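You operate a simulated robot arm through the tools that you are given. There is no shell and no other tool. Be economical: measure what you need, move in short steps, check, and stop when the job is done.

You run a simulated robot arm. Do the job below in one go: nothing can be reset, and whatever is moved stays where it is left.

Task
Stack the spice jar labelled "thyme" from the yard table top on top of the spice jar that says "chilli". Then fetch the white canister and stand it on top of the white paper roll on the yard table top.
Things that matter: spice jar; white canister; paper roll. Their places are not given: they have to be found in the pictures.

Only the result counts: the job must be done as asked and must still hold three seconds after the hand-in. Knocking over, shifting, dropping, spilling or breaking anything else fails it.

Robot
A 6-joint arm with a two-finger parallel gripper, fixed in place. Base frame: the origin is at the foot of the arm, x ahead of it, y to its left, z up; the work surface is at about z = 0. Units: cm, degrees, N and s.
With the tool pointing down near the work surface it reaches from about 14 to 58 cm from the base axis. Its first joint turns from -66.0 to 66.0 degrees. Payload 2.1 kg.
The TCP is the grasp point between the finger pads, 3 cm short of the fingertips. In the tool frame z runs along the fingers and y along their closing line. Largest opening 9.4 cm; finger width 2.8, thickness 1; the body of the gripper, 5 by 9.6 cm, starts 5.5 cm behind the TCP.
Orientation is told as [roll, pitch, yaw] about the base's x, y, z axes, in that order, counted from this pose: with the fingers straight down and closing along the base's y, the tool's x points along the base's -x, its y along +y and its z along -z.

Tools
- The arm moves only by the tool nudge_tool. Its argument "steps" is a list that holds one entry, the list of rows, each a list of 7 numbers: the shift along the tool's x, y, z in cm, then the turn, a rotation vector about the tool's x, y, z in degrees, then the gripper command, from -1 (shut) to 1 (fully open), values between in proportion. In form: [[[x, y, z, ax, ay, az, jaw], ...]]. A call has 1 to 20 rows; each row shifts and turns the commanded pose from where the row before left it, along the tool's axes as they then stand. A row lasts 0.2 s, in which the tool goes at most 5 cm and 8.6 degrees; a call with a longer step from one row to the next is refused whole, and so is a gripper value outside its range. A pose out of reach is approached as far as the arm can. The call stops where the force on the tool passes 40 N (or 10 N more than at its start, if that is more) or the arm is blocked; 0.2 s more then pass. Each finger travels about 7.2 cm/s and halts on what it meets, pressing with about 37 N; the grip force reading is that of the motor and also rises with nothing between the fingers. The clock runs only during rows and for 0.2 s after the last one: add rows that do not move to give the fingers time. The reply holds the time, the measured pose of the TCP, the force on the tool along the base axes, the opening and the grip force, in the units named above and with some noise.
- Cameras (640 x 400 px; columns grow to the right, rows downward): "scene" is fixed at [3.49, -35.99, 48.71]; the picture's right is [0.93, -0.38, 0.00], its down [-0.21, -0.50, -0.84] and it looks along [0.32, 0.78, -0.54] (base axes); focal length 285 px, centre (320, 200). "wrist" rides on the gripper at [-3.7, 0, -5.8] in the tool frame; the picture's right is [0.00, -1.00, 0.00], its down [0.97, 0.00, -0.24] and it looks along [0.24, 0.00, 0.97] (tool axes); focal length 218 px, centre (320, 200).
- capture(camera): a new picture of that camera. No time passes.
- pixel_to_xyz(camera, pixels): there is no depth. For up to 12 entries [column, row, z] of the newest picture of that camera ("zoom" is the newest enlarged one), the place [x, y] in the base frame at which the ray of that pixel passes the height z, good to about 0.3 cm. No time passes.
- enlarge(camera, box): a new picture of the part [left, top, right, bottom] of that camera's present view, enlarged. No time passes.
- finish_job(): hands the job in; it is judged then, once.

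Go step by step. Measure first, check grasps and placings, and put right what went wrong. The budget is 80 turns and 46 pictures, counting those below and the enlarged ones. Unless the task says otherwise, let go and move clear before handing in, and close with one line.

The tools are called after "Emit:" as a command line: name --argument value ..., lists and objects as JSON in quotes. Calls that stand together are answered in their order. nudge_tool: Moves the arm, as the interface text tells. Its arguments: {"type":"object","properties":{"steps":{"type":"array"}},"required":["steps"]} The other tools are called the same way: capture (camera) takes a picture; pixel_to_xyz (camera, pixels) gives the place at which the rays of pixels pass given heights; enlarge (camera, box) takes an enlarged picture of a part of a camera's view; finish_job () hands the job in.

At the start:

```text
time: 0.0
eef_pos: [25.99, -2.4, 34.95]
ee_rot: [-0.1, 0.0, -0.1]
force: [-0.6, 0.3, -0.1]
finger_gap: 9.41
gripper_force: 0.1
```

scene: 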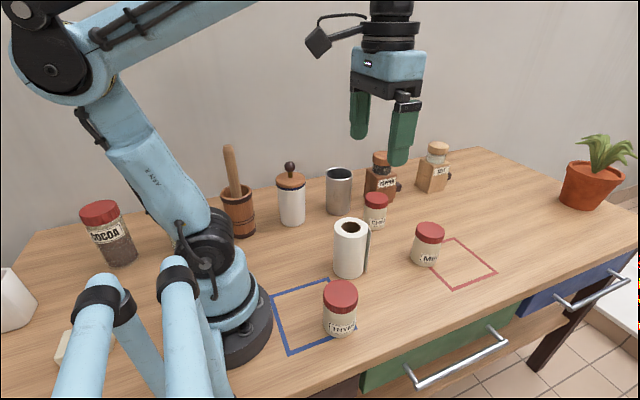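
wrist: 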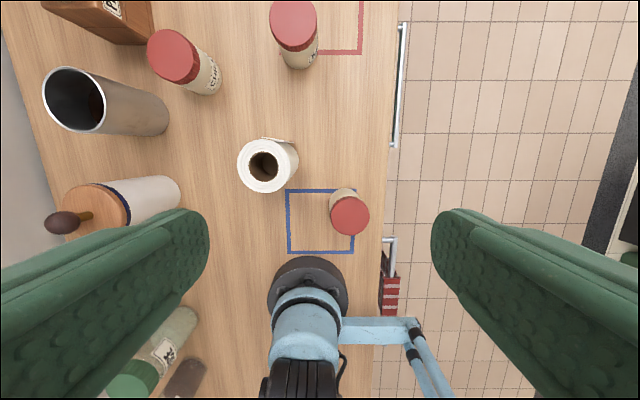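

The pictures show three red-lidded jars near scene pixels (340,310), (428,245) and (376,212), the paper roll at (350,248) and a white canister with a wooden lid at (291,200). I'll enlarge the view to read the labels.

Emit:
enlarge --camera "scene" --box '[300, 180, 460, 280]'

Emit:
enlarge --camera "scene" --box '[260, 250, 420, 350]'

Emit:
enlarge --camera "scene" --box '[210, 140, 370, 240]'

```text
4.00 times, centred on (380, 230) of scene
```

zoom: 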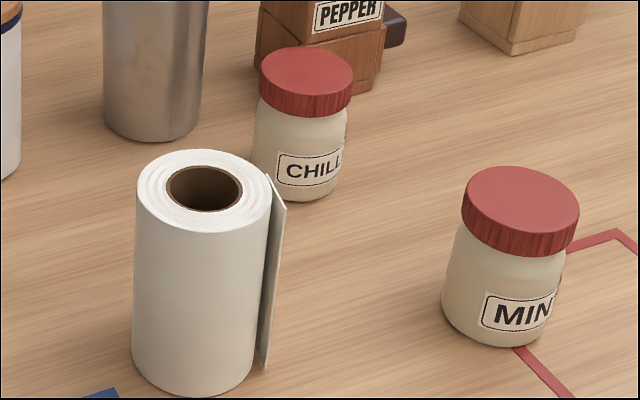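

```text
4.00 times, centred on (340, 300) of scene
```

zoom: 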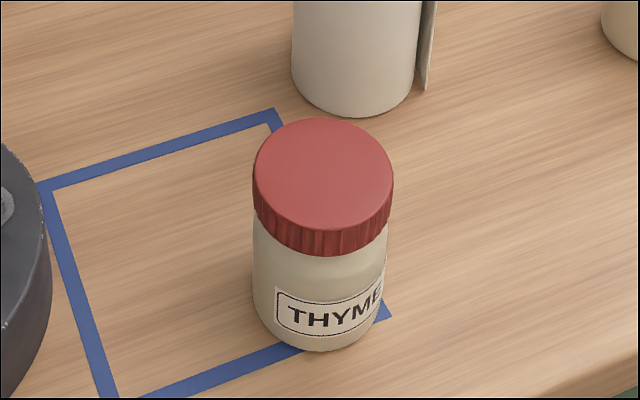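

```text
4.00 times, centred on (290, 190) of scene
```

zoom: 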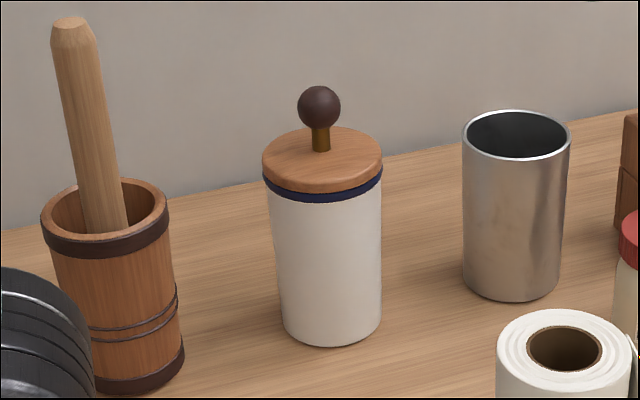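

Labels: THYME is at (340,310), CHILLI at (376,212), MINT at (428,245), and the white canister with the knob is at (291,200). I'll cross the rays of both cameras to get positions and heights.

Emit:
pixel_to_xyz --camera "scene" --pixels '[[340.7, 293.7, 6], [340.7, 293.7, 10], [376.2, 198, 6], [376.2, 198, 10], [350.7, 227.5, 6], [350.7, 227.5, 12], [290.7, 180, 8], [290.7, 180, 14], [337.5, 337.5, 0], [374, 230, 0], [348, 278.5, 0], [292.5, 226, 0]]'

Emit:
pixel_to_xyz --camera "wrist" --pixels '[[350, 215, 6], [350, 215, 10], [173, 56, 6], [173, 56, 10], [263, 166, 6], [263, 166, 12], [98, 208, 8], [98, 208, 14], [62, 222, 14], [62, 222, 18]]'

```text
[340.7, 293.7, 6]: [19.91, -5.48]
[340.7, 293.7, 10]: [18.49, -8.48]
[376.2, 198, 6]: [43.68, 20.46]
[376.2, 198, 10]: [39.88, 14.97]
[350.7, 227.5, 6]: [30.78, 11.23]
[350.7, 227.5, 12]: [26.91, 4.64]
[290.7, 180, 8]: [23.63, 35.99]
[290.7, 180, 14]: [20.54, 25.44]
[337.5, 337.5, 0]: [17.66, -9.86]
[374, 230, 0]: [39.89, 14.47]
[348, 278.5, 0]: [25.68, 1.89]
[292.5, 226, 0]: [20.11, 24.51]
```

```text
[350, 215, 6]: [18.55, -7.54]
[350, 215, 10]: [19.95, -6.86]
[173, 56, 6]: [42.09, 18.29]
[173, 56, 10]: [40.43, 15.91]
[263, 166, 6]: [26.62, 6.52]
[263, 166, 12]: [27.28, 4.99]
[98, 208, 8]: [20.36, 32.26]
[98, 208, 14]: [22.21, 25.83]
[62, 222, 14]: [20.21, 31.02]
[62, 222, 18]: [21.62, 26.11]
```

Crossing the rays gives:

| Object | Position (x, y) | Height | Diameter |
|---|---|---|---|
| Thyme | (19.2, -7.1) | 8.1 | 6.1 |
| Chilli | (40.9, 16.4) | 9 | |
| Roll | (27.2, 5.15) | 11.5 | 7 |
| Canister | (21.1, 27.3) | lid at 13, knob up to about 18 | |

I'll move above the thyme jar now.

Emit:
nudge_tool --steps '[[[0.97, -0.67, 3, 0, 0, 0, 1], [0.97, -0.67, 3, 0, 0, 0, 1], [0.97, -0.67, 3, 0, 0, 0, 1], [0.97, -0.67, 3, 0, 0, 0, 1], [0.97, -0.67, 3, 0, 0, 0, 1], [0.97, -0.67, 3, 0, 0, 0, 1], [0.97, -0.67, 2, 0, 0, 0, 1], [0, 0, 0, 0, 0, 0, 1], [0, 0, 0, 0, 0, 0, 1]]]'

Emit:
capture --camera "wrist"

Emit:
pixel_to_xyz --camera "wrist" --pixels '[[320, 200, 8], [320, 250, 8]]'

```text
time: 2.0
eef_pos: [19.21, -7.12, 14.86]
ee_rot: [-0.1, -0.1, -0.1]
force: [-0.5, -0.6, -0.4]
finger_gap: 9.39
gripper_force: 0.0
```

```text
40 pictures are left
```

wrist: 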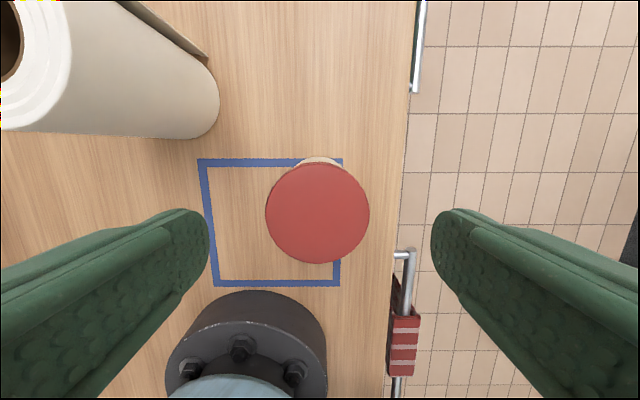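

```text
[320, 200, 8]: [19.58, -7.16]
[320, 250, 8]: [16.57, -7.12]
```

The lid circle is centred at about (317,213), which puts the jar at about (18.85, -7.0). I'll shift 0.35 cm in x, descend to z = 5.2 and close.

Emit:
nudge_tool --steps '[[[0.35, 0.1, 2, 0, 0, 0, 1], [0, 0, 2, 0, 0, 0, 1], [0, 0, 2, 0, 0, 0, 1], [0, 0, 2, 0, 0, 0, 1], [0, 0, 1.66, 0, 0, 0, 1], [0, 0, 0, 0, 0, 0, 1], [0, 0, 0, 0, 0, 0, 0.5], [0, 0, 0, 0, 0, 0, 0], [0, 0, 0, 0, 0, 0, -1], [0, 0, 0, 0, 0, 0, -1], [0, 0, 0, 0, 0, 0, -1]]]'

Emit:
capture --camera "scene"

```text
time: 4.4
eef_pos: [18.87, -6.98, 5.19]
ee_rot: [0.0, -0.1, -0.1]
force: [0.3, 0.5, 0.1]
finger_gap: 5.98
gripper_force: 36.7
```

```text
39 pictures are left
```

scene: 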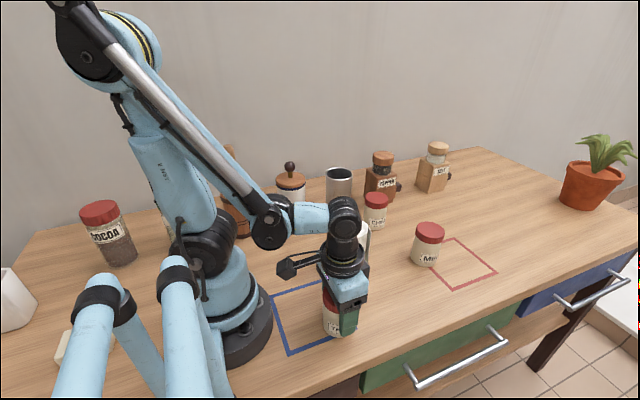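

The gap is 5.98 at 37 N, so the thyme jar is held. I'll lift it to z = 24 and carry it over the chilli jar.

Emit:
nudge_tool --steps '[[[0, 0, -1, 0, 0, 0, -1], [0, 0, -2.5, 0, 0, 0, -1], [0, 0, -2.5, 0, 0, 0, -1], [0, 0, -2.5, 0, 0, 0, -1], [0, 0, -2.5, 0, 0, 0, -1], [0, 0, -2.5, 0, 0, 0, -1], [0, 0, -2.5, 0, 0, 0, -1], [0, 0, -2.5, 0, 0, 0, -1], [-2.2, 2.34, 0, 0, 0, 0, -1], [-2.2, 2.34, 0, 0, 0, 0, -1], [-2.2, 2.34, 0, 0, 0, 0, -1], [-2.2, 2.34, 0, 0, 0, 0, -1], [-2.2, 2.34, 0, 0, 0, 0, -1], [-2.2, 2.34, 0, 0, 0, 0, -1], [-2.2, 2.34, 0, 0, 0, 0, -1], [-2.2, 2.34, 0, 0, 0, 0, -1], [-2.2, 2.34, 0, 0, 0, 0, -1], [-2.2, 2.34, 0, 0, 0, 0, -1], [0, 0, 0, 0, 0, 0, -1]]]'

Emit:
capture --camera "wrist"

Emit:
capture --camera "scene"

Emit:
enlarge --camera "scene" --box '[320, 120, 480, 220]'

```text
time: 8.4
eef_pos: [40.78, 16.45, 23.72]
ee_rot: [-0.1, 0.1, -0.1]
force: [-0.2, 0.7, 0.0]
finger_gap: 5.79
gripper_force: 37.2
```

```text
38 pictures are left
```

wrist: 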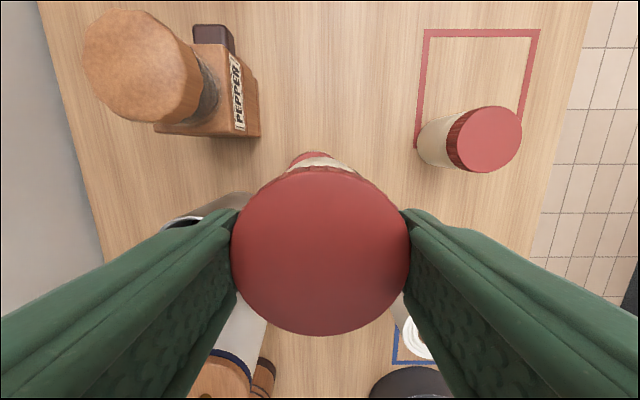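

```text
37 pictures are left
```

scene: 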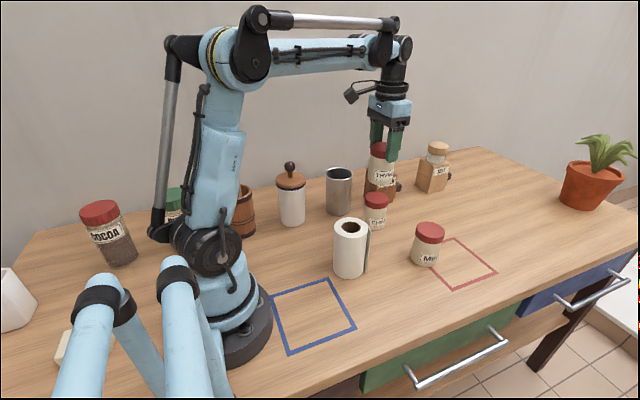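

```text
4.00 times, centred on (400, 170) of scene
```

zoom: 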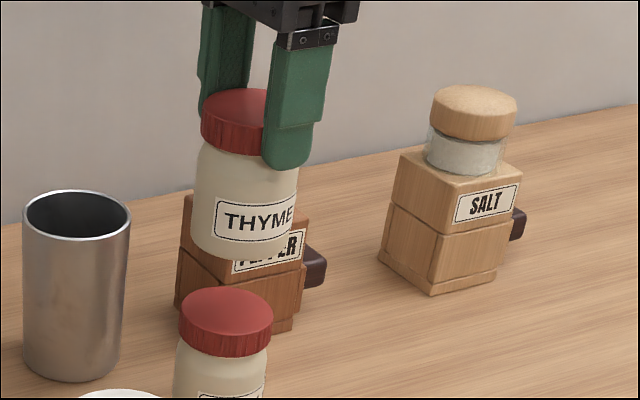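

The lid appears larger than expected (178 px wide, so about 7.4 cm from the camera, lid top at z ≈ 22.3). The jar has slid about 4 cm down in the grip but hangs upright. I'll check the chilli lid's arc near (312,157) to fine-align.

Emit:
enlarge --camera "wrist" --box '[240, 130, 400, 230]'

Emit:
pixel_to_xyz --camera "scene" --pixels '[[376.7, 198, 8], [376.7, 198, 9], [365, 200, 8.5], [388, 200, 8.5]]'

```text
4.00 times, centred on (320, 180) of wrist
```

zoom: 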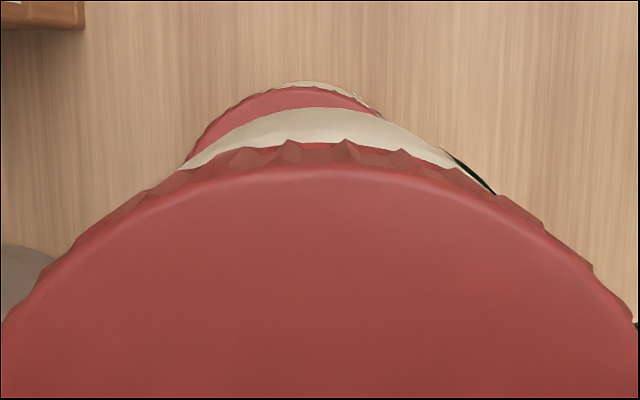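

```text
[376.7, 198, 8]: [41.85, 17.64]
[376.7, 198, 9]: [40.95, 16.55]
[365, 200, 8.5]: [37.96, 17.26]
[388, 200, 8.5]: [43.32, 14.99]
```

The chilli centre comes out at about (40.95, 16.7). I'll correct by +0.15 in x and +0.25 in y, lower 3 cm, then check the clearance and whether the jar is still slipping.

Emit:
nudge_tool --steps '[[[-0.15, 0.25, 0.5, 0, 0, 0, -1], [0, 0, 1, 0, 0, 0, -1], [0, 0, 1, 0, 0, 0, -1], [0, 0, 0.5, 0, 0, 0, -1]]]'

Emit:
enlarge --camera "scene" --box '[320, 140, 440, 240]'

Emit:
capture --camera "wrist"

```text
time: 9.4
eef_pos: [41.01, 16.68, 20.76]
ee_rot: [-0.1, -0.1, 0.0]
force: [0.5, 0.5, 0.4]
finger_gap: 5.79
gripper_force: 36.7
```

```text
4.00 times, centred on (380, 190) of scene
```

zoom: 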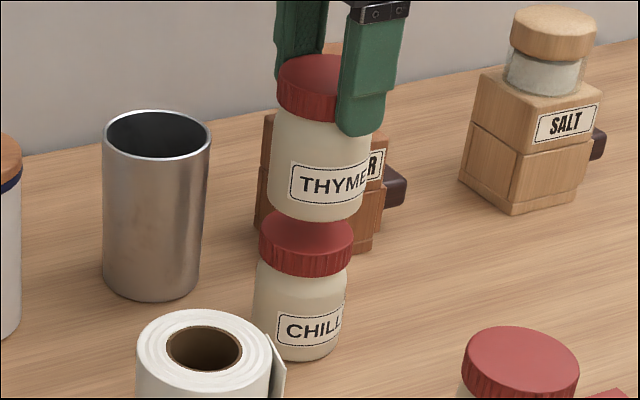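

```text
33 pictures are left
```

wrist: 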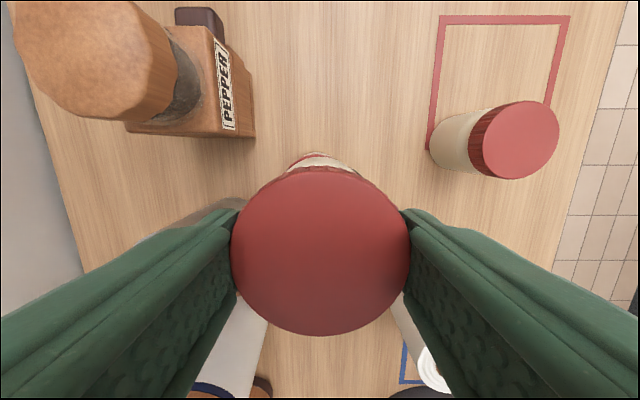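

The lid is still 178 px wide, so the slipping has stopped. In the scene zoom the thyme body is about 0.4 cm right of the chilli lid, so I'll check the chilli arc in the wrist view.

Emit:
enlarge --camera "wrist" --box '[270, 130, 370, 192]'

Emit:
enlarge --camera "scene" --box '[352, 180, 408, 215]'

```text
6.40 times, centred on (320, 161) of wrist
```

zoom: 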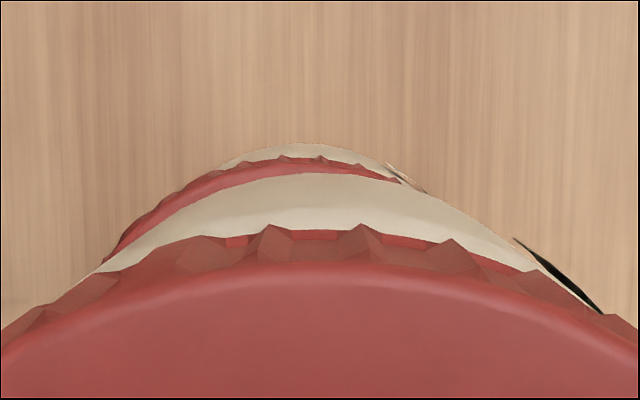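

```text
11.43 times, centred on (380, 198) of scene
```

zoom: 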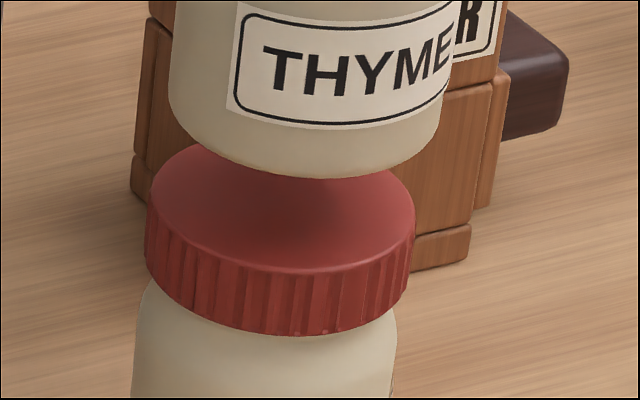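

Relative to thyme, chilli is about +0.3 in y (wrist) and about -0.25 in x (scene), and the gap is about 2.3 cm. I'll correct that and lower 1.8 cm.

Emit:
nudge_tool --steps '[[[0.2, 0.28, 0.5, 0, 0, 0, -1], [0, 0, 0.7, 0, 0, 0, -1], [0, 0, 0.6, 0, 0, 0, -1], [0, 0, 0, 0, 0, 0, -1]]]'

Emit:
enlarge --camera "scene" --box '[352, 180, 408, 215]'

```text
time: 10.4
eef_pos: [40.81, 17.01, 18.93]
ee_rot: [-0.2, 0.0, -0.1]
force: [0.5, 0.9, -0.7]
finger_gap: 5.76
gripper_force: 37.1
```

```text
11.43 times, centred on (380, 198) of scene
```

zoom: 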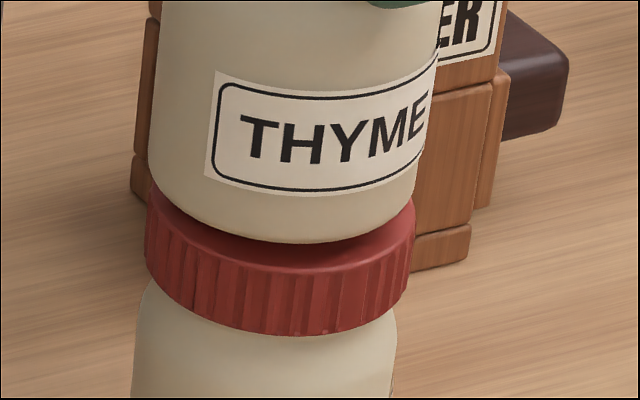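

It is nearly aligned (286 against 281 in the zoom) with about 0.5–0.7 cm left. I'll lower it gently.

Emit:
nudge_tool --steps '[[[0.05, 0, 0.2, 0, 0, 0, -1], [0, 0, 0.2, 0, 0, 0, -1], [0, 0, 0.1, 0, 0, 0, -1]]]'

Emit:
enlarge --camera "scene" --box '[352, 180, 408, 215]'

```text
time: 11.2
eef_pos: [40.62, 16.98, 18.36]
ee_rot: [0.0, -0.1, -0.1]
force: [0.1, -0.1, -0.7]
finger_gap: 5.75
gripper_force: 37.2
```

```text
11.43 times, centred on (380, 198) of scene
```

zoom: 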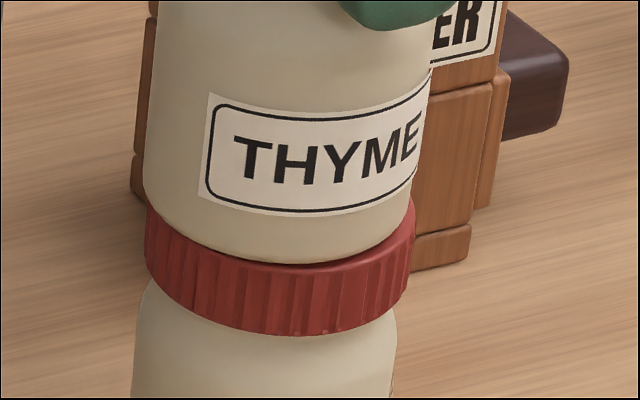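

The jars are centred (280 against 281) and almost touching. I'll take a few tiny steps and watch the force.

Emit:
nudge_tool --steps '[[[0, 0, 0.1, 0, 0, 0, -1], [0, 0, 0.1, 0, 0, 0, -1]]]'

```text
time: 11.8
eef_pos: [40.69, 16.93, 18.3]
ee_rot: [-0.1, -0.1, 0.0]
force: [-0.6, 0.8, 29.6]
finger_gap: 5.8
gripper_force: 37.0
```

There is firm contact at 29.6 N upward. I'll relieve it slightly and open the fingers symmetrically.

Emit:
nudge_tool --steps '[[[0, 0, -0.1, 0, 0, 0, -1], [0, 0, 0, 0, 0, 0, 0.3], [0, 0, 0, 0, 0, 0, 0.5], [0, 0, 0, 0, 0, 0, 0.7], [0, 0, 0, 0, 0, 0, 0.7]]]'

Emit:
capture --camera "scene"

Emit:
capture --camera "wrist"

```text
time: 13.0
eef_pos: [40.72, 17.02, 18.29]
ee_rot: [-0.1, -0.1, -0.1]
force: [-0.6, -0.3, -0.2]
finger_gap: 7.98
gripper_force: 0.1
```

```text
28 pictures are left
```

scene: 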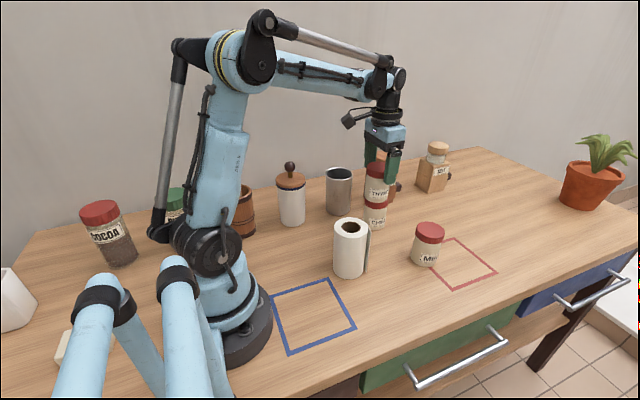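

```text
27 pictures are left
```

wrist: 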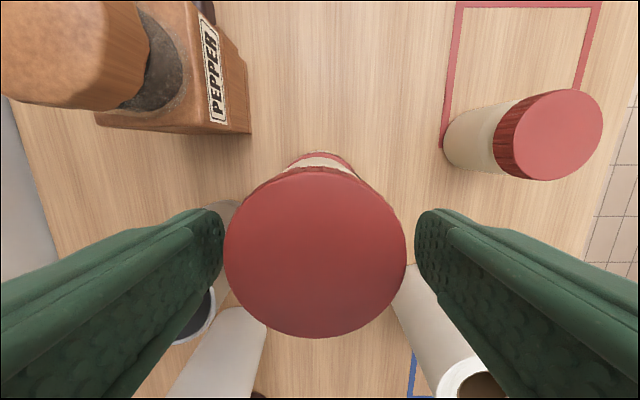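

The thyme jar stands upright on the chilli jar and the fingers are clear. For the canister (wide lid, knob on top) I'll grasp the body with a 45° tilt under the lid. First I'll rise, move over toward it and yaw to its bearing of about 52°.

Emit:
nudge_tool --steps '[[[0, 0, -2, 0, 0, 0, 0.7], [0, 0, -3, 0, 0, 0, 0.7], [0, 0, -3, 0, 0, 0, 0.7], [0, 0, -3, 0, 0, 0, 0.7], [0, 0, -3, 0, 0, 0, 1], [3.4, 0, 0, 0, 0, 0, 1], [3.4, 0, 0, 0, 0, 0, 1], [3.4, 0, 0, 0, 0, 0, 1], [3.4, 0, 0, 0, 0, 0, 1], [3.4, 0, 0, 0, 0, 0, 1], [3.4, 0, 0, 0, 0, 0, 1], [0, 0, 0, 0, 0, -7.5, 1], [0, 0, 0, 0, 0, -7.5, 1], [0, 0, 0, 0, 0, -7.5, 1], [0, 0, 0, 0, 0, -7.5, 1], [0, 0, 0, 0, 0, -7.5, 1], [0, 0, 0, 0, 0, -7.5, 1], [0, 0, 0, 0, 0, -7.3, 1], [0, 0, 0, 0, 0, 0, 1]]]'

Emit:
capture --camera "wrist"

Emit:
capture --camera "scene"

```text
time: 17.0
eef_pos: [20.39, 17.08, 32.3]
ee_rot: [-0.2, -0.1, 52.3]
force: [0.4, -0.3, -0.7]
finger_gap: 9.41
gripper_force: 0.1
```

```text
26 pictures are left
```

wrist: 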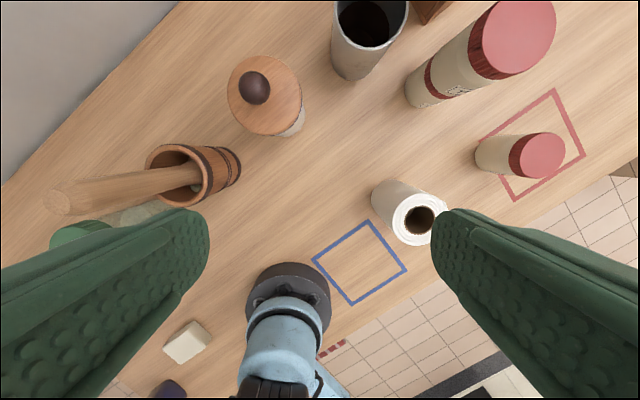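

```text
25 pictures are left
```

scene: 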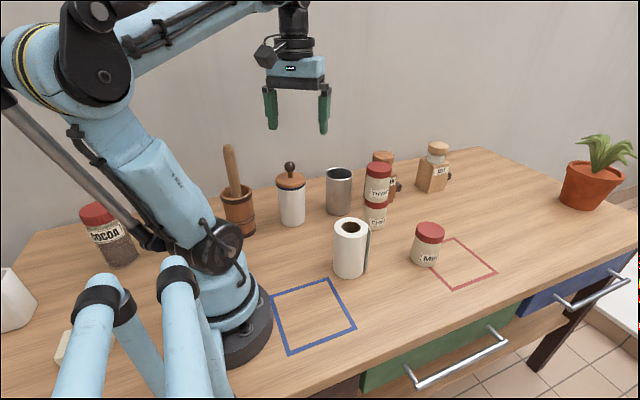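

The stack stands. The canister lid is centred at about (264,95) and the roll top at about (419,219) in the wrist view. I'll measure both.

Emit:
pixel_to_xyz --camera "wrist" --pixels '[[264, 95, 12], [264, 95, 13], [264, 95, 14], [228, 98, 13], [302, 92, 13], [255, 88, 17], [419, 219, 11], [419, 219, 12], [200, 180, 9], [367, 55, 8]]'

Emit:
pixel_to_xyz --camera "scene" --pixels '[[290.7, 180, 12], [290.7, 180, 13], [290.7, 180, 14], [290, 166.7, 16], [290, 166.7, 17]]'

```text
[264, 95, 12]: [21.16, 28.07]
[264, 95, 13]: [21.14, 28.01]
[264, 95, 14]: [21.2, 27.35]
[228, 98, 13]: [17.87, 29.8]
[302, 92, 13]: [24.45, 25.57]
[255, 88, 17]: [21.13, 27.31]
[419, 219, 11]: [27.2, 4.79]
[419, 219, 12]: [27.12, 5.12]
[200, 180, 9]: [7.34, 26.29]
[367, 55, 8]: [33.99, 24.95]
```

```text
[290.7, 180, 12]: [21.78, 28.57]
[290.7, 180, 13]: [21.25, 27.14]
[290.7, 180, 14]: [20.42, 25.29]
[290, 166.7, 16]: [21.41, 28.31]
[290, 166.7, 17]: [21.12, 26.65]
```

The canister is at about (21.15, 27.6) with the lid top at about 13. I'll tilt the tool outward by 45° here.

Emit:
nudge_tool --steps '[[[0, 0, 0, 0, -7.5, 0, 1], [0, 0, 0, 0, -7.5, 0, 1], [0, 0, 0, 0, -7.5, 0, 1], [0, 0, 0, 0, -7.5, 0, 1], [0, 0, 0, 0, -7.5, 0, 1], [0, 0, 0, 0, -7.5, 0, 1], [0, 0, 0, 0, 0, 0, 1], [0, 0, 0, 0, 0, 0, 1]]]'

Emit:
capture --camera "wrist"

```text
time: 18.8
eef_pos: [20.3, 16.89, 32.27]
ee_rot: [-0.1, -45.0, 52.3]
force: [0.2, 0.1, -0.5]
finger_gap: 9.41
gripper_force: 0.2
```

```text
24 pictures are left
```

wrist: 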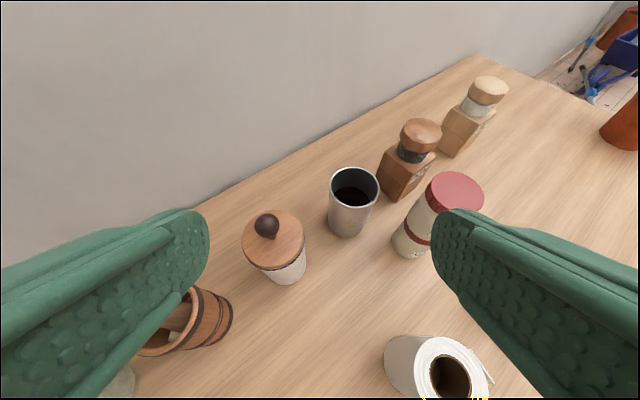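

The tilt works. I'll move to the pre-grasp point, 10 cm back along the tool axis from the canister body.

Emit:
nudge_tool --steps '[[[1.707, 0.978, 1.958, 0, 0, 0, 1], [1.707, 0.978, 1.958, 0, 0, 0, 1], [1.707, 0.978, 1.958, 0, 0, 0, 1], [1.707, 0.978, 1.958, 0, 0, 0, 1], [1.707, 0.978, 1.958, 0, 0, 0, 1], [1.707, 0.978, 1.958, 0, 0, 0, 1], [0, 0, 0, 0, 0, 0, 1], [0, 0, 0, 0, 0, 0, 1]]]'

Emit:
capture --camera "wrist"

Emit:
capture --camera "scene"

```text
time: 20.6
eef_pos: [18.22, 22.78, 17.41]
ee_rot: [-0.2, -45.1, 52.3]
force: [0.7, 0.3, 0.3]
finger_gap: 9.4
gripper_force: 0.1
out of reach, approached as far as the arm can: row 1, 2, 3
```

```text
23 pictures are left
```

wrist: 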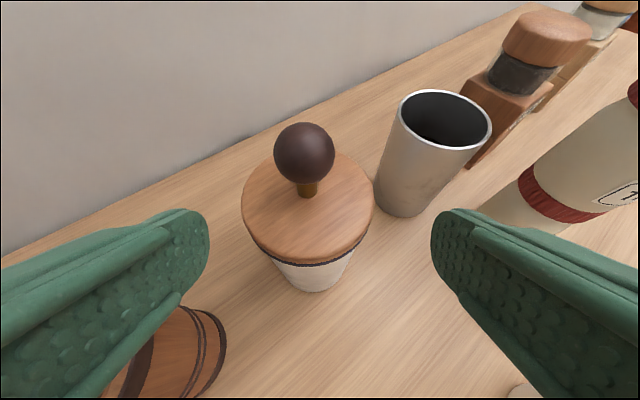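

```text
22 pictures are left
```

scene: 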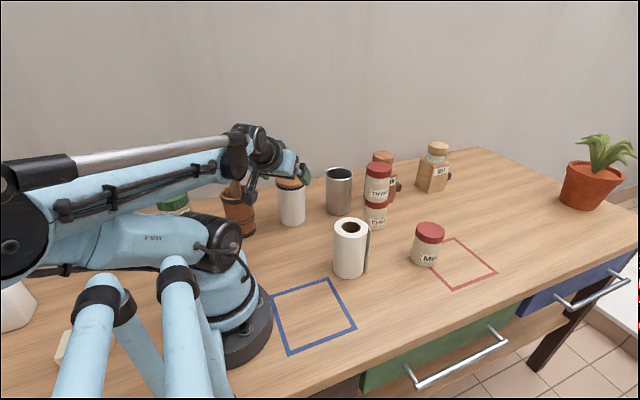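

The TCP settled at (18.22, 22.78, 17.41). The lid centre is at column 308, so I need about +0.65 in tool y. I'll go two thirds of the way in and check.

Emit:
nudge_tool --steps '[[[0.355, 0.33, 1.473, 0, 0, 0, 1], [0.355, 0.32, 1.473, 0, 0, 0, 1], [0.355, 0, 1.473, 0, 0, 0, 1], [0.355, 0, 1.473, 0, 0, 0, 1], [0, 0, 0, 0, 0, 0, 1]]]'

Emit:
capture --camera "wrist"

Emit:
enlarge --camera "scene" --box '[210, 140, 370, 240]'

```text
time: 21.8
eef_pos: [19.72, 25.75, 12.12]
ee_rot: [-0.1, -45.0, 52.2]
force: [0.3, -0.4, -1.0]
finger_gap: 9.43
gripper_force: 0.0
```

```text
21 pictures are left
```

wrist: 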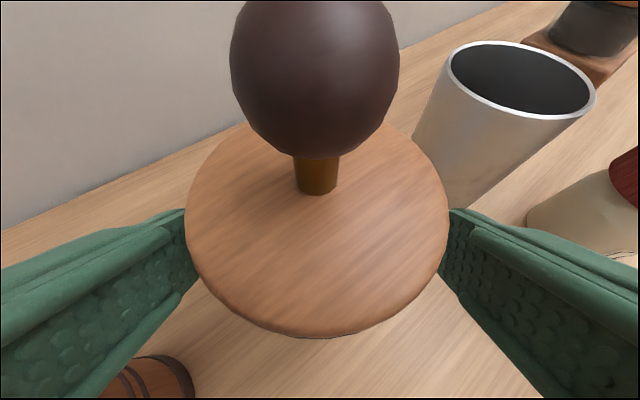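

```text
4.00 times, centred on (290, 190) of scene
```

zoom: 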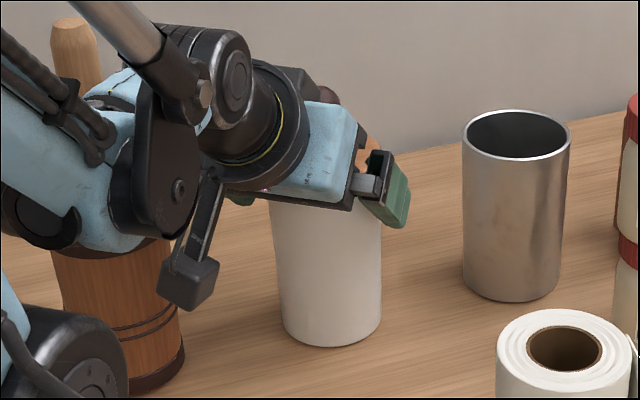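

The lid is centred (column 317) between the fingers and the palm will clear it by about 1 cm. I'll finish the approach and close on the body.

Emit:
nudge_tool --steps '[[[0.35, 0, 1.4, 0, 0, 0, 1], [0.34, 0, 1.4, 0, 0, 0, 1], [0, 0, 0, 0, 0, 0, 1], [0, 0, 0, 0, 0, 0, 0.7], [0, 0, 0, 0, 0, 0, 0.4], [0, 0, 0, 0, 0, 0, -1], [0, 0, 0, 0, 0, 0, -1], [0, 0, 0, 0, 0, 0, -1]]]'

Emit:
enlarge --camera "scene" --box '[210, 140, 370, 240]'

```text
time: 23.6
eef_pos: [20.59, 26.84, 9.6]
ee_rot: [-0.2, -45.0, 52.3]
force: [0.4, -0.2, 0.1]
finger_gap: 7.97
gripper_force: 36.9
```

```text
4.00 times, centred on (290, 190) of scene
```

zoom: 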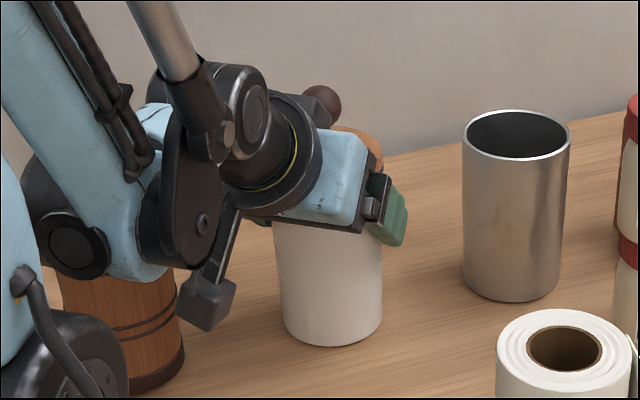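

The gap stopped at 7.97, so the grip is around the rim band or lid. I'll test with a slow 1 cm lift and look.

Emit:
nudge_tool --steps '[[[-0.14, 0, -0.14, 0, 0, 0, -1], [-0.21, 0, -0.21, 0, 0, 0, -1], [-0.21, 0, -0.21, 0, 0, 0, -1], [-0.14, 0, -0.14, 0, 0, 0, -1], [0, 0, 0, 0, 0, 0, -1], [0, 0, 0, 0, 0, 0, -1]]]'

Emit:
enlarge --camera "scene" --box '[210, 140, 370, 240]'

Emit:
capture --camera "wrist"

```text
time: 25.0
eef_pos: [20.57, 26.84, 10.7]
ee_rot: [-0.2, -45.0, 52.3]
force: [0.4, 0.1, -2.3]
finger_gap: 7.98
gripper_force: 36.5
```

```text
4.00 times, centred on (290, 190) of scene
```

zoom: 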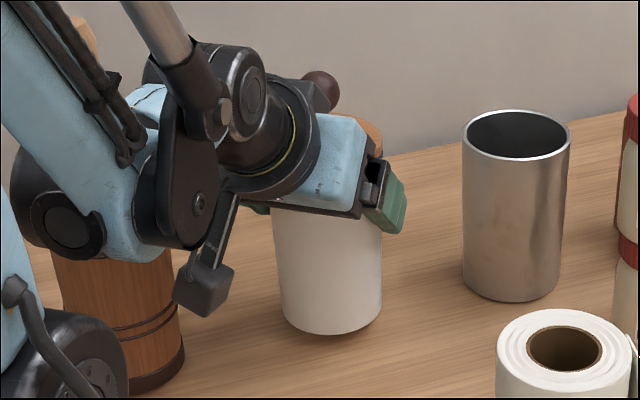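

```text
17 pictures are left
```

wrist: 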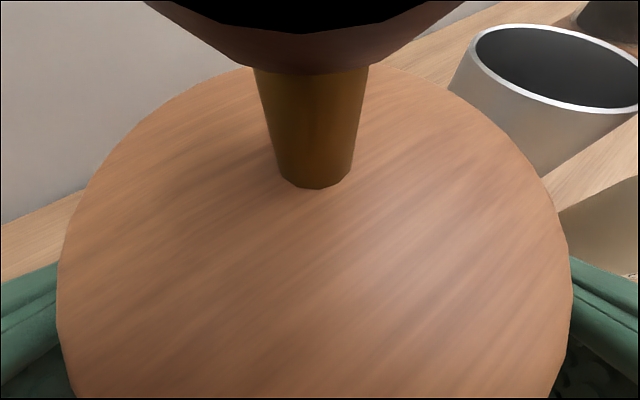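

The whole canister came up upright with the lid on. I'll lift it slowly to TCP z ≈ 25.

Emit:
nudge_tool --steps '[[[-0.3, 0, -0.3, 0, 0, 0, -1], [-0.6, 0, -0.6, 0, 0, 0, -1], [-0.8, 0, -0.8, 0, 0, 0, -1], [-0.8, 0, -0.8, 0, 0, 0, -1], [-0.8, 0, -0.8, 0, 0, 0, -1], [-0.8, 0, -0.8, 0, 0, 0, -1], [-0.8, 0, -0.8, 0, 0, 0, -1], [-0.8, 0, -0.8, 0, 0, 0, -1], [-0.8, 0, -0.8, 0, 0, 0, -1], [-0.8, 0, -0.8, 0, 0, 0, -1], [-0.8, 0, -0.8, 0, 0, 0, -1], [-0.8, 0, -0.8, 0, 0, 0, -1], [-0.8, 0, -0.8, 0, 0, 0, -1], [-0.4, 0, -0.4, 0, 0, 0, -1], [-0.2, 0, -0.2, 0, 0, 0, -1], [0, 0, 0, 0, 0, 0, -1]]]'

Emit:
capture --camera "scene"

```text
time: 28.4
eef_pos: [20.58, 27.05, 25.2]
ee_rot: [-0.2, -45.0, 52.2]
force: [0.2, 0.0, -2.6]
finger_gap: 7.93
gripper_force: 37.0
```

```text
16 pictures are left
```

scene: 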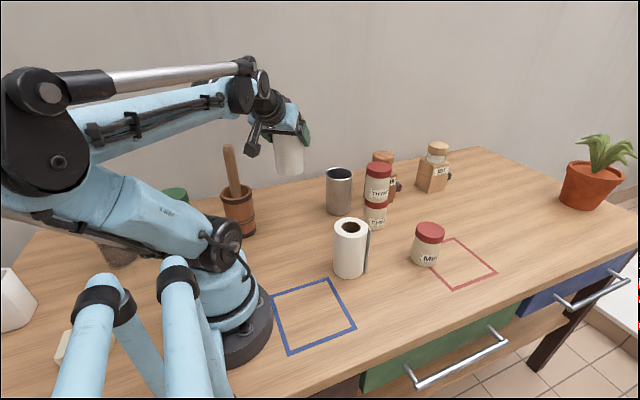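

It is lifted and upright. I'll translate toward the roll at constant orientation, halfway first, to check reach.

Emit:
nudge_tool --steps '[[[0.4, -0.75, -0.4, 0, 0, 0, -1], [0.8, -1.5, -0.8, 0, 0, 0, -1], [0.8, -1.5, -0.8, 0, 0, 0, -1], [0.8, -1.5, -0.8, 0, 0, 0, -1], [0.8, -1.5, -0.8, 0, 0, 0, -1], [0.8, -1.5, -0.8, 0, 0, 0, -1], [0.4, -0.75, -0.4, 0, 0, 0, -1], [0, 0, 0, 0, 0, 0, -1]]]'

```text
time: 30.2
eef_pos: [23.66, 15.92, 25.34]
ee_rot: [-0.1, -45.1, 52.4]
force: [-0.5, 0.1, -4.0]
finger_gap: 7.9
gripper_force: 36.8
```

It is reachable without complaint. I'll go on to above the roll.

Emit:
nudge_tool --steps '[[[0.43, -0.79, -0.43, 0, 0, 0, -1], [0.865, -1.573, -0.865, 0, 0, 0, -1], [0.865, -1.573, -0.865, 0, 0, 0, -1], [0.865, -1.573, -0.865, 0, 0, 0, -1], [0.865, -1.573, -0.865, 0, 0, 0, -1], [0.865, -1.573, -0.865, 0, 0, 0, -1], [0.43, -0.79, -0.43, 0, 0, 0, -1], [0, 0, 0, 0, 0, 0, -1]]]'

Emit:
capture --camera "scene"

Emit:
enlarge --camera "scene" --box '[280, 140, 440, 240]'

```text
time: 32.0
eef_pos: [26.45, 4.33, 25.13]
ee_rot: [-0.2, -45.0, 52.3]
force: [0.4, -0.2, -3.1]
finger_gap: 7.94
gripper_force: 37.3
```

```text
15 pictures are left
```

scene: 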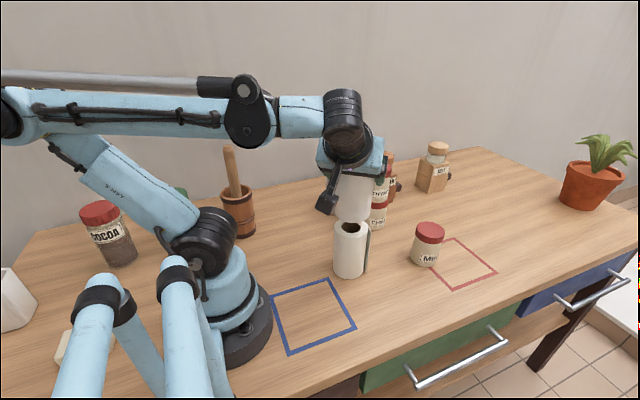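

```text
4.00 times, centred on (360, 190) of scene
```

zoom: 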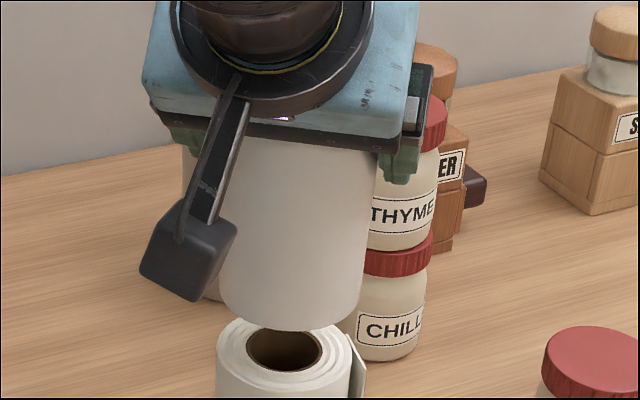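

The canister base (front edge at scene (352.5,222.5)) lines up in column with the roll (350.7). I'll check the depth alignment with rays.

Emit:
pixel_to_xyz --camera "scene" --pixels '[[352.5, 222.5, 15.5], [352.5, 222.5, 15], [352.5, 222.5, 14.5], [350.9, 227.7, 11.5], [351, 227.7, 11.2]]'

Emit:
capture --camera "wrist"

```text
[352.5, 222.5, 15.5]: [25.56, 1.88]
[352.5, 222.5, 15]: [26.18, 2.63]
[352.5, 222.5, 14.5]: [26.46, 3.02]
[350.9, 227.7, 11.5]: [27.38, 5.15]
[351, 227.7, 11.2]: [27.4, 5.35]
```

```text
13 pictures are left
```

wrist: 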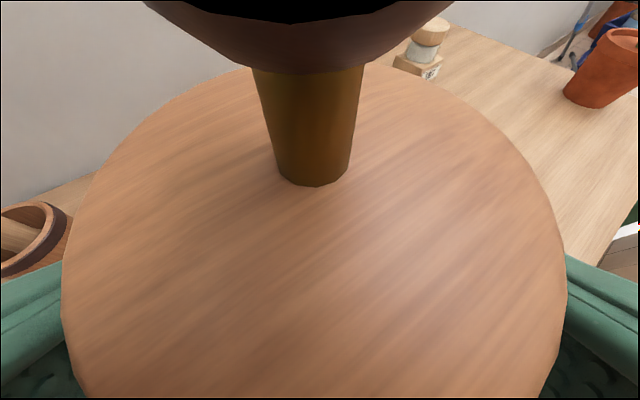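

The base centre is at about (27.3, 5.1), which matches the roll, and nothing has slipped. I'll descend 3.2 cm and check.

Emit:
nudge_tool --steps '[[[0.25, -0.08, 0.25, 0, 0, 0, -1], [0.5, 0, 0.5, 0, 0, 0, -1], [0.5, 0, 0.5, 0, 0, 0, -1], [0.5, 0, 0.5, 0, 0, 0, -1], [0.35, 0, 0.35, 0, 0, 0, -1], [0.15, 0, 0.15, 0, 0, 0, -1], [0, 0, 0, 0, 0, 0, -1]]]'

Emit:
enlarge --camera "scene" --box '[310, 195, 390, 245]'

```text
time: 33.6
eef_pos: [26.69, 4.3, 22.08]
ee_rot: [-0.1, -45.0, 52.3]
force: [-0.8, 1.5, -3.6]
finger_gap: 7.94
gripper_force: 37.0
```

```text
8.00 times, centred on (350, 220) of scene
```

zoom: 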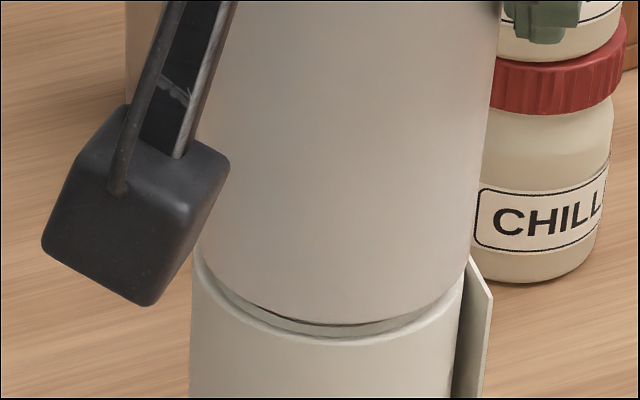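

The canister centre is at column 335 against 327 for the roll, so about 0.15 cm to the right, with roughly 0.5 cm of gap. I'll nudge left and lower gently.

Emit:
nudge_tool --steps '[[[0.14, 0.12, 0.01, 0, 0, 0, -1], [0.1, 0, 0.1, 0, 0, 0, -1], [0.07, 0, 0.07, 0, 0, 0, -1], [0, 0, 0, 0, 0, 0, -1]]]'

Emit:
enlarge --camera "scene" --box '[310, 195, 390, 245]'

```text
time: 34.6
eef_pos: [26.34, 4.39, 21.67]
ee_rot: [0.0, -45.0, 52.2]
force: [-0.5, 1.4, 0.7]
finger_gap: 7.9
gripper_force: 36.9
```

```text
8.00 times, centred on (350, 220) of scene
```

zoom: 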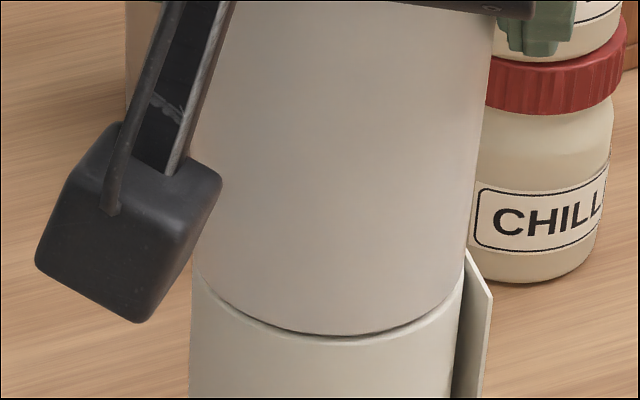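

It is centred (about 328 against 327), and the force went from -3.6 to +0.7, so contact is starting. One tiny step more.

Emit:
nudge_tool --steps '[[[0.05, 0, 0.05, 0, 0, 0, -1], [0, 0, 0, 0, 0, 0, -1]]]'

```text
time: 35.2
eef_pos: [26.38, 4.37, 21.62]
ee_rot: [-0.1, -45.1, 52.3]
force: [-1.6, 0.0, 10.1]
finger_gap: 7.93
gripper_force: 37.3
```

It is seated, with a 10 N reaction. I'll open the fingers gradually and look before withdrawing.

Emit:
nudge_tool --steps '[[[0, 0, 0, 0, 0, 0, 0.75], [0, 0, 0, 0, 0, 0, 0.85], [0, 0, 0, 0, 0, 0, 1], [0, 0, 0, 0, 0, 0, 1]]]'

Emit:
capture --camera "wrist"

Emit:
enlarge --camera "scene" --box '[280, 150, 440, 250]'

```text
time: 36.2
eef_pos: [26.4, 4.21, 21.56]
ee_rot: [-0.1, -44.9, 52.3]
force: [-0.5, 0.1, 0.2]
finger_gap: 9.4
gripper_force: 0.1
```

```text
10 pictures are left
```

wrist: 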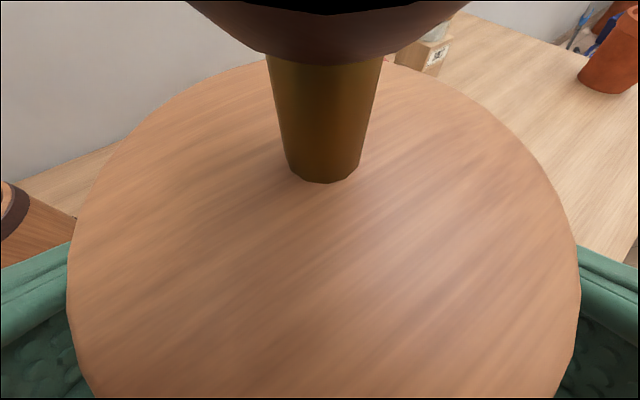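

```text
4.00 times, centred on (360, 200) of scene
```

zoom: 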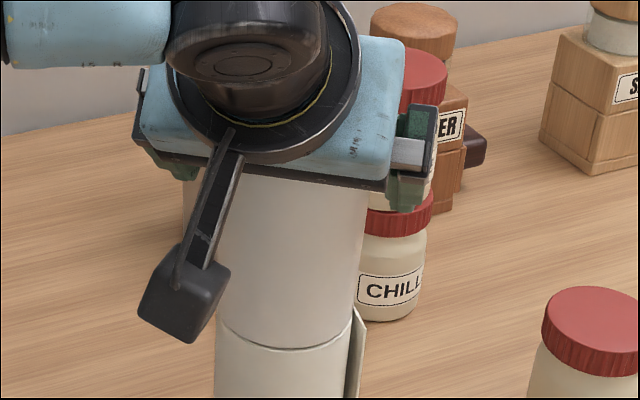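

Both fingers are clear on either side (lid spans 68–580) and the canister sits upright on the roll. Going straight up keeps the gripper body behind the knob, so I'll raise it carefully.

Emit:
nudge_tool --steps '[[[-0.1, 0, -0.3, 0, 0, 0, 1], [-0.3, 0, -0.5, 0, 0, 0, 1], [-0.5, 0, -0.6, 0, 0, 0, 1], [-0.5, 0, -0.6, 0, 0, 0, 1], [-0.5, 0, -0.6, 0, 0, 0, 1], [0, 0, 0, 0, 0, 0, 1]]]'

Emit:
capture --camera "wrist"

```text
time: 37.6
eef_pos: [26.14, 4.02, 24.86]
ee_rot: [-0.1, -44.9, 52.2]
force: [-0.4, -0.2, 0.0]
finger_gap: 9.38
gripper_force: 0.0
```

```text
8 pictures are left
```

wrist: 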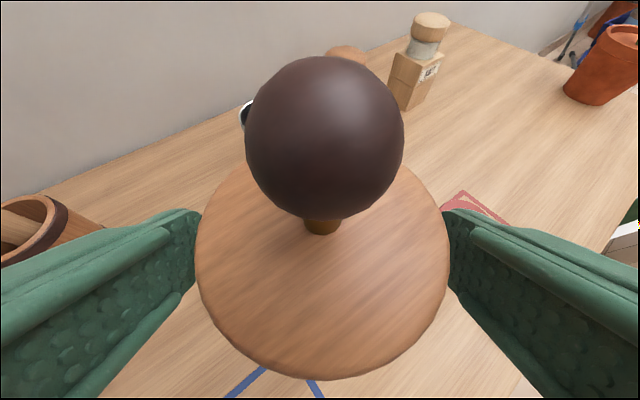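

The fingers are clear on both sides (lid 196–450). I'll keep going straight up until the tips are above the knob.

Emit:
nudge_tool --steps '[[[-0.6, 0, -0.7, 0, 0, 0, 1], [-0.8, 0, -0.9, 0, 0, 0, 1], [-0.8, 0, -0.9, 0, 0, 0, 1], [-0.8, 0, -0.9, 0, 0, 0, 1], [-0.8, 0, -0.9, 0, 0, 0, 1], [-0.8, 0, -0.9, 0, 0, 0, 1], [-0.8, 0, -0.9, 0, 0, 0, 1], [-0.8, 0, -0.9, 0, 0, 0, 1], [-0.8, 0, -0.9, 0, 0, 0, 1], [0, 0, 0, 0, 0, 0, 1]]]'

Emit:
capture --camera "scene"

```text
time: 39.8
eef_pos: [25.88, 3.33, 35.43]
ee_rot: [-0.1, -44.9, 52.3]
force: [-0.6, 0.1, 0.0]
finger_gap: 9.4
gripper_force: 0.1
```

```text
7 pictures are left
```

scene: 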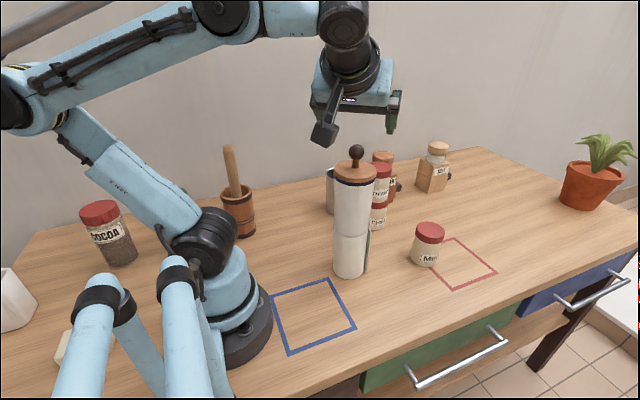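

The picture shows the canister upright on the roll at (352,215) and the thyme-on-chilli stack still standing at (378,195). The gripper is clear at z = 35, so I'm handing in.

Emit:
finish_job

```text
The job is handed in.
```

I put the thyme jar on top of the chilli jar and stood the white canister on the white paper roll; both were upright with the gripper clear when I handed in.
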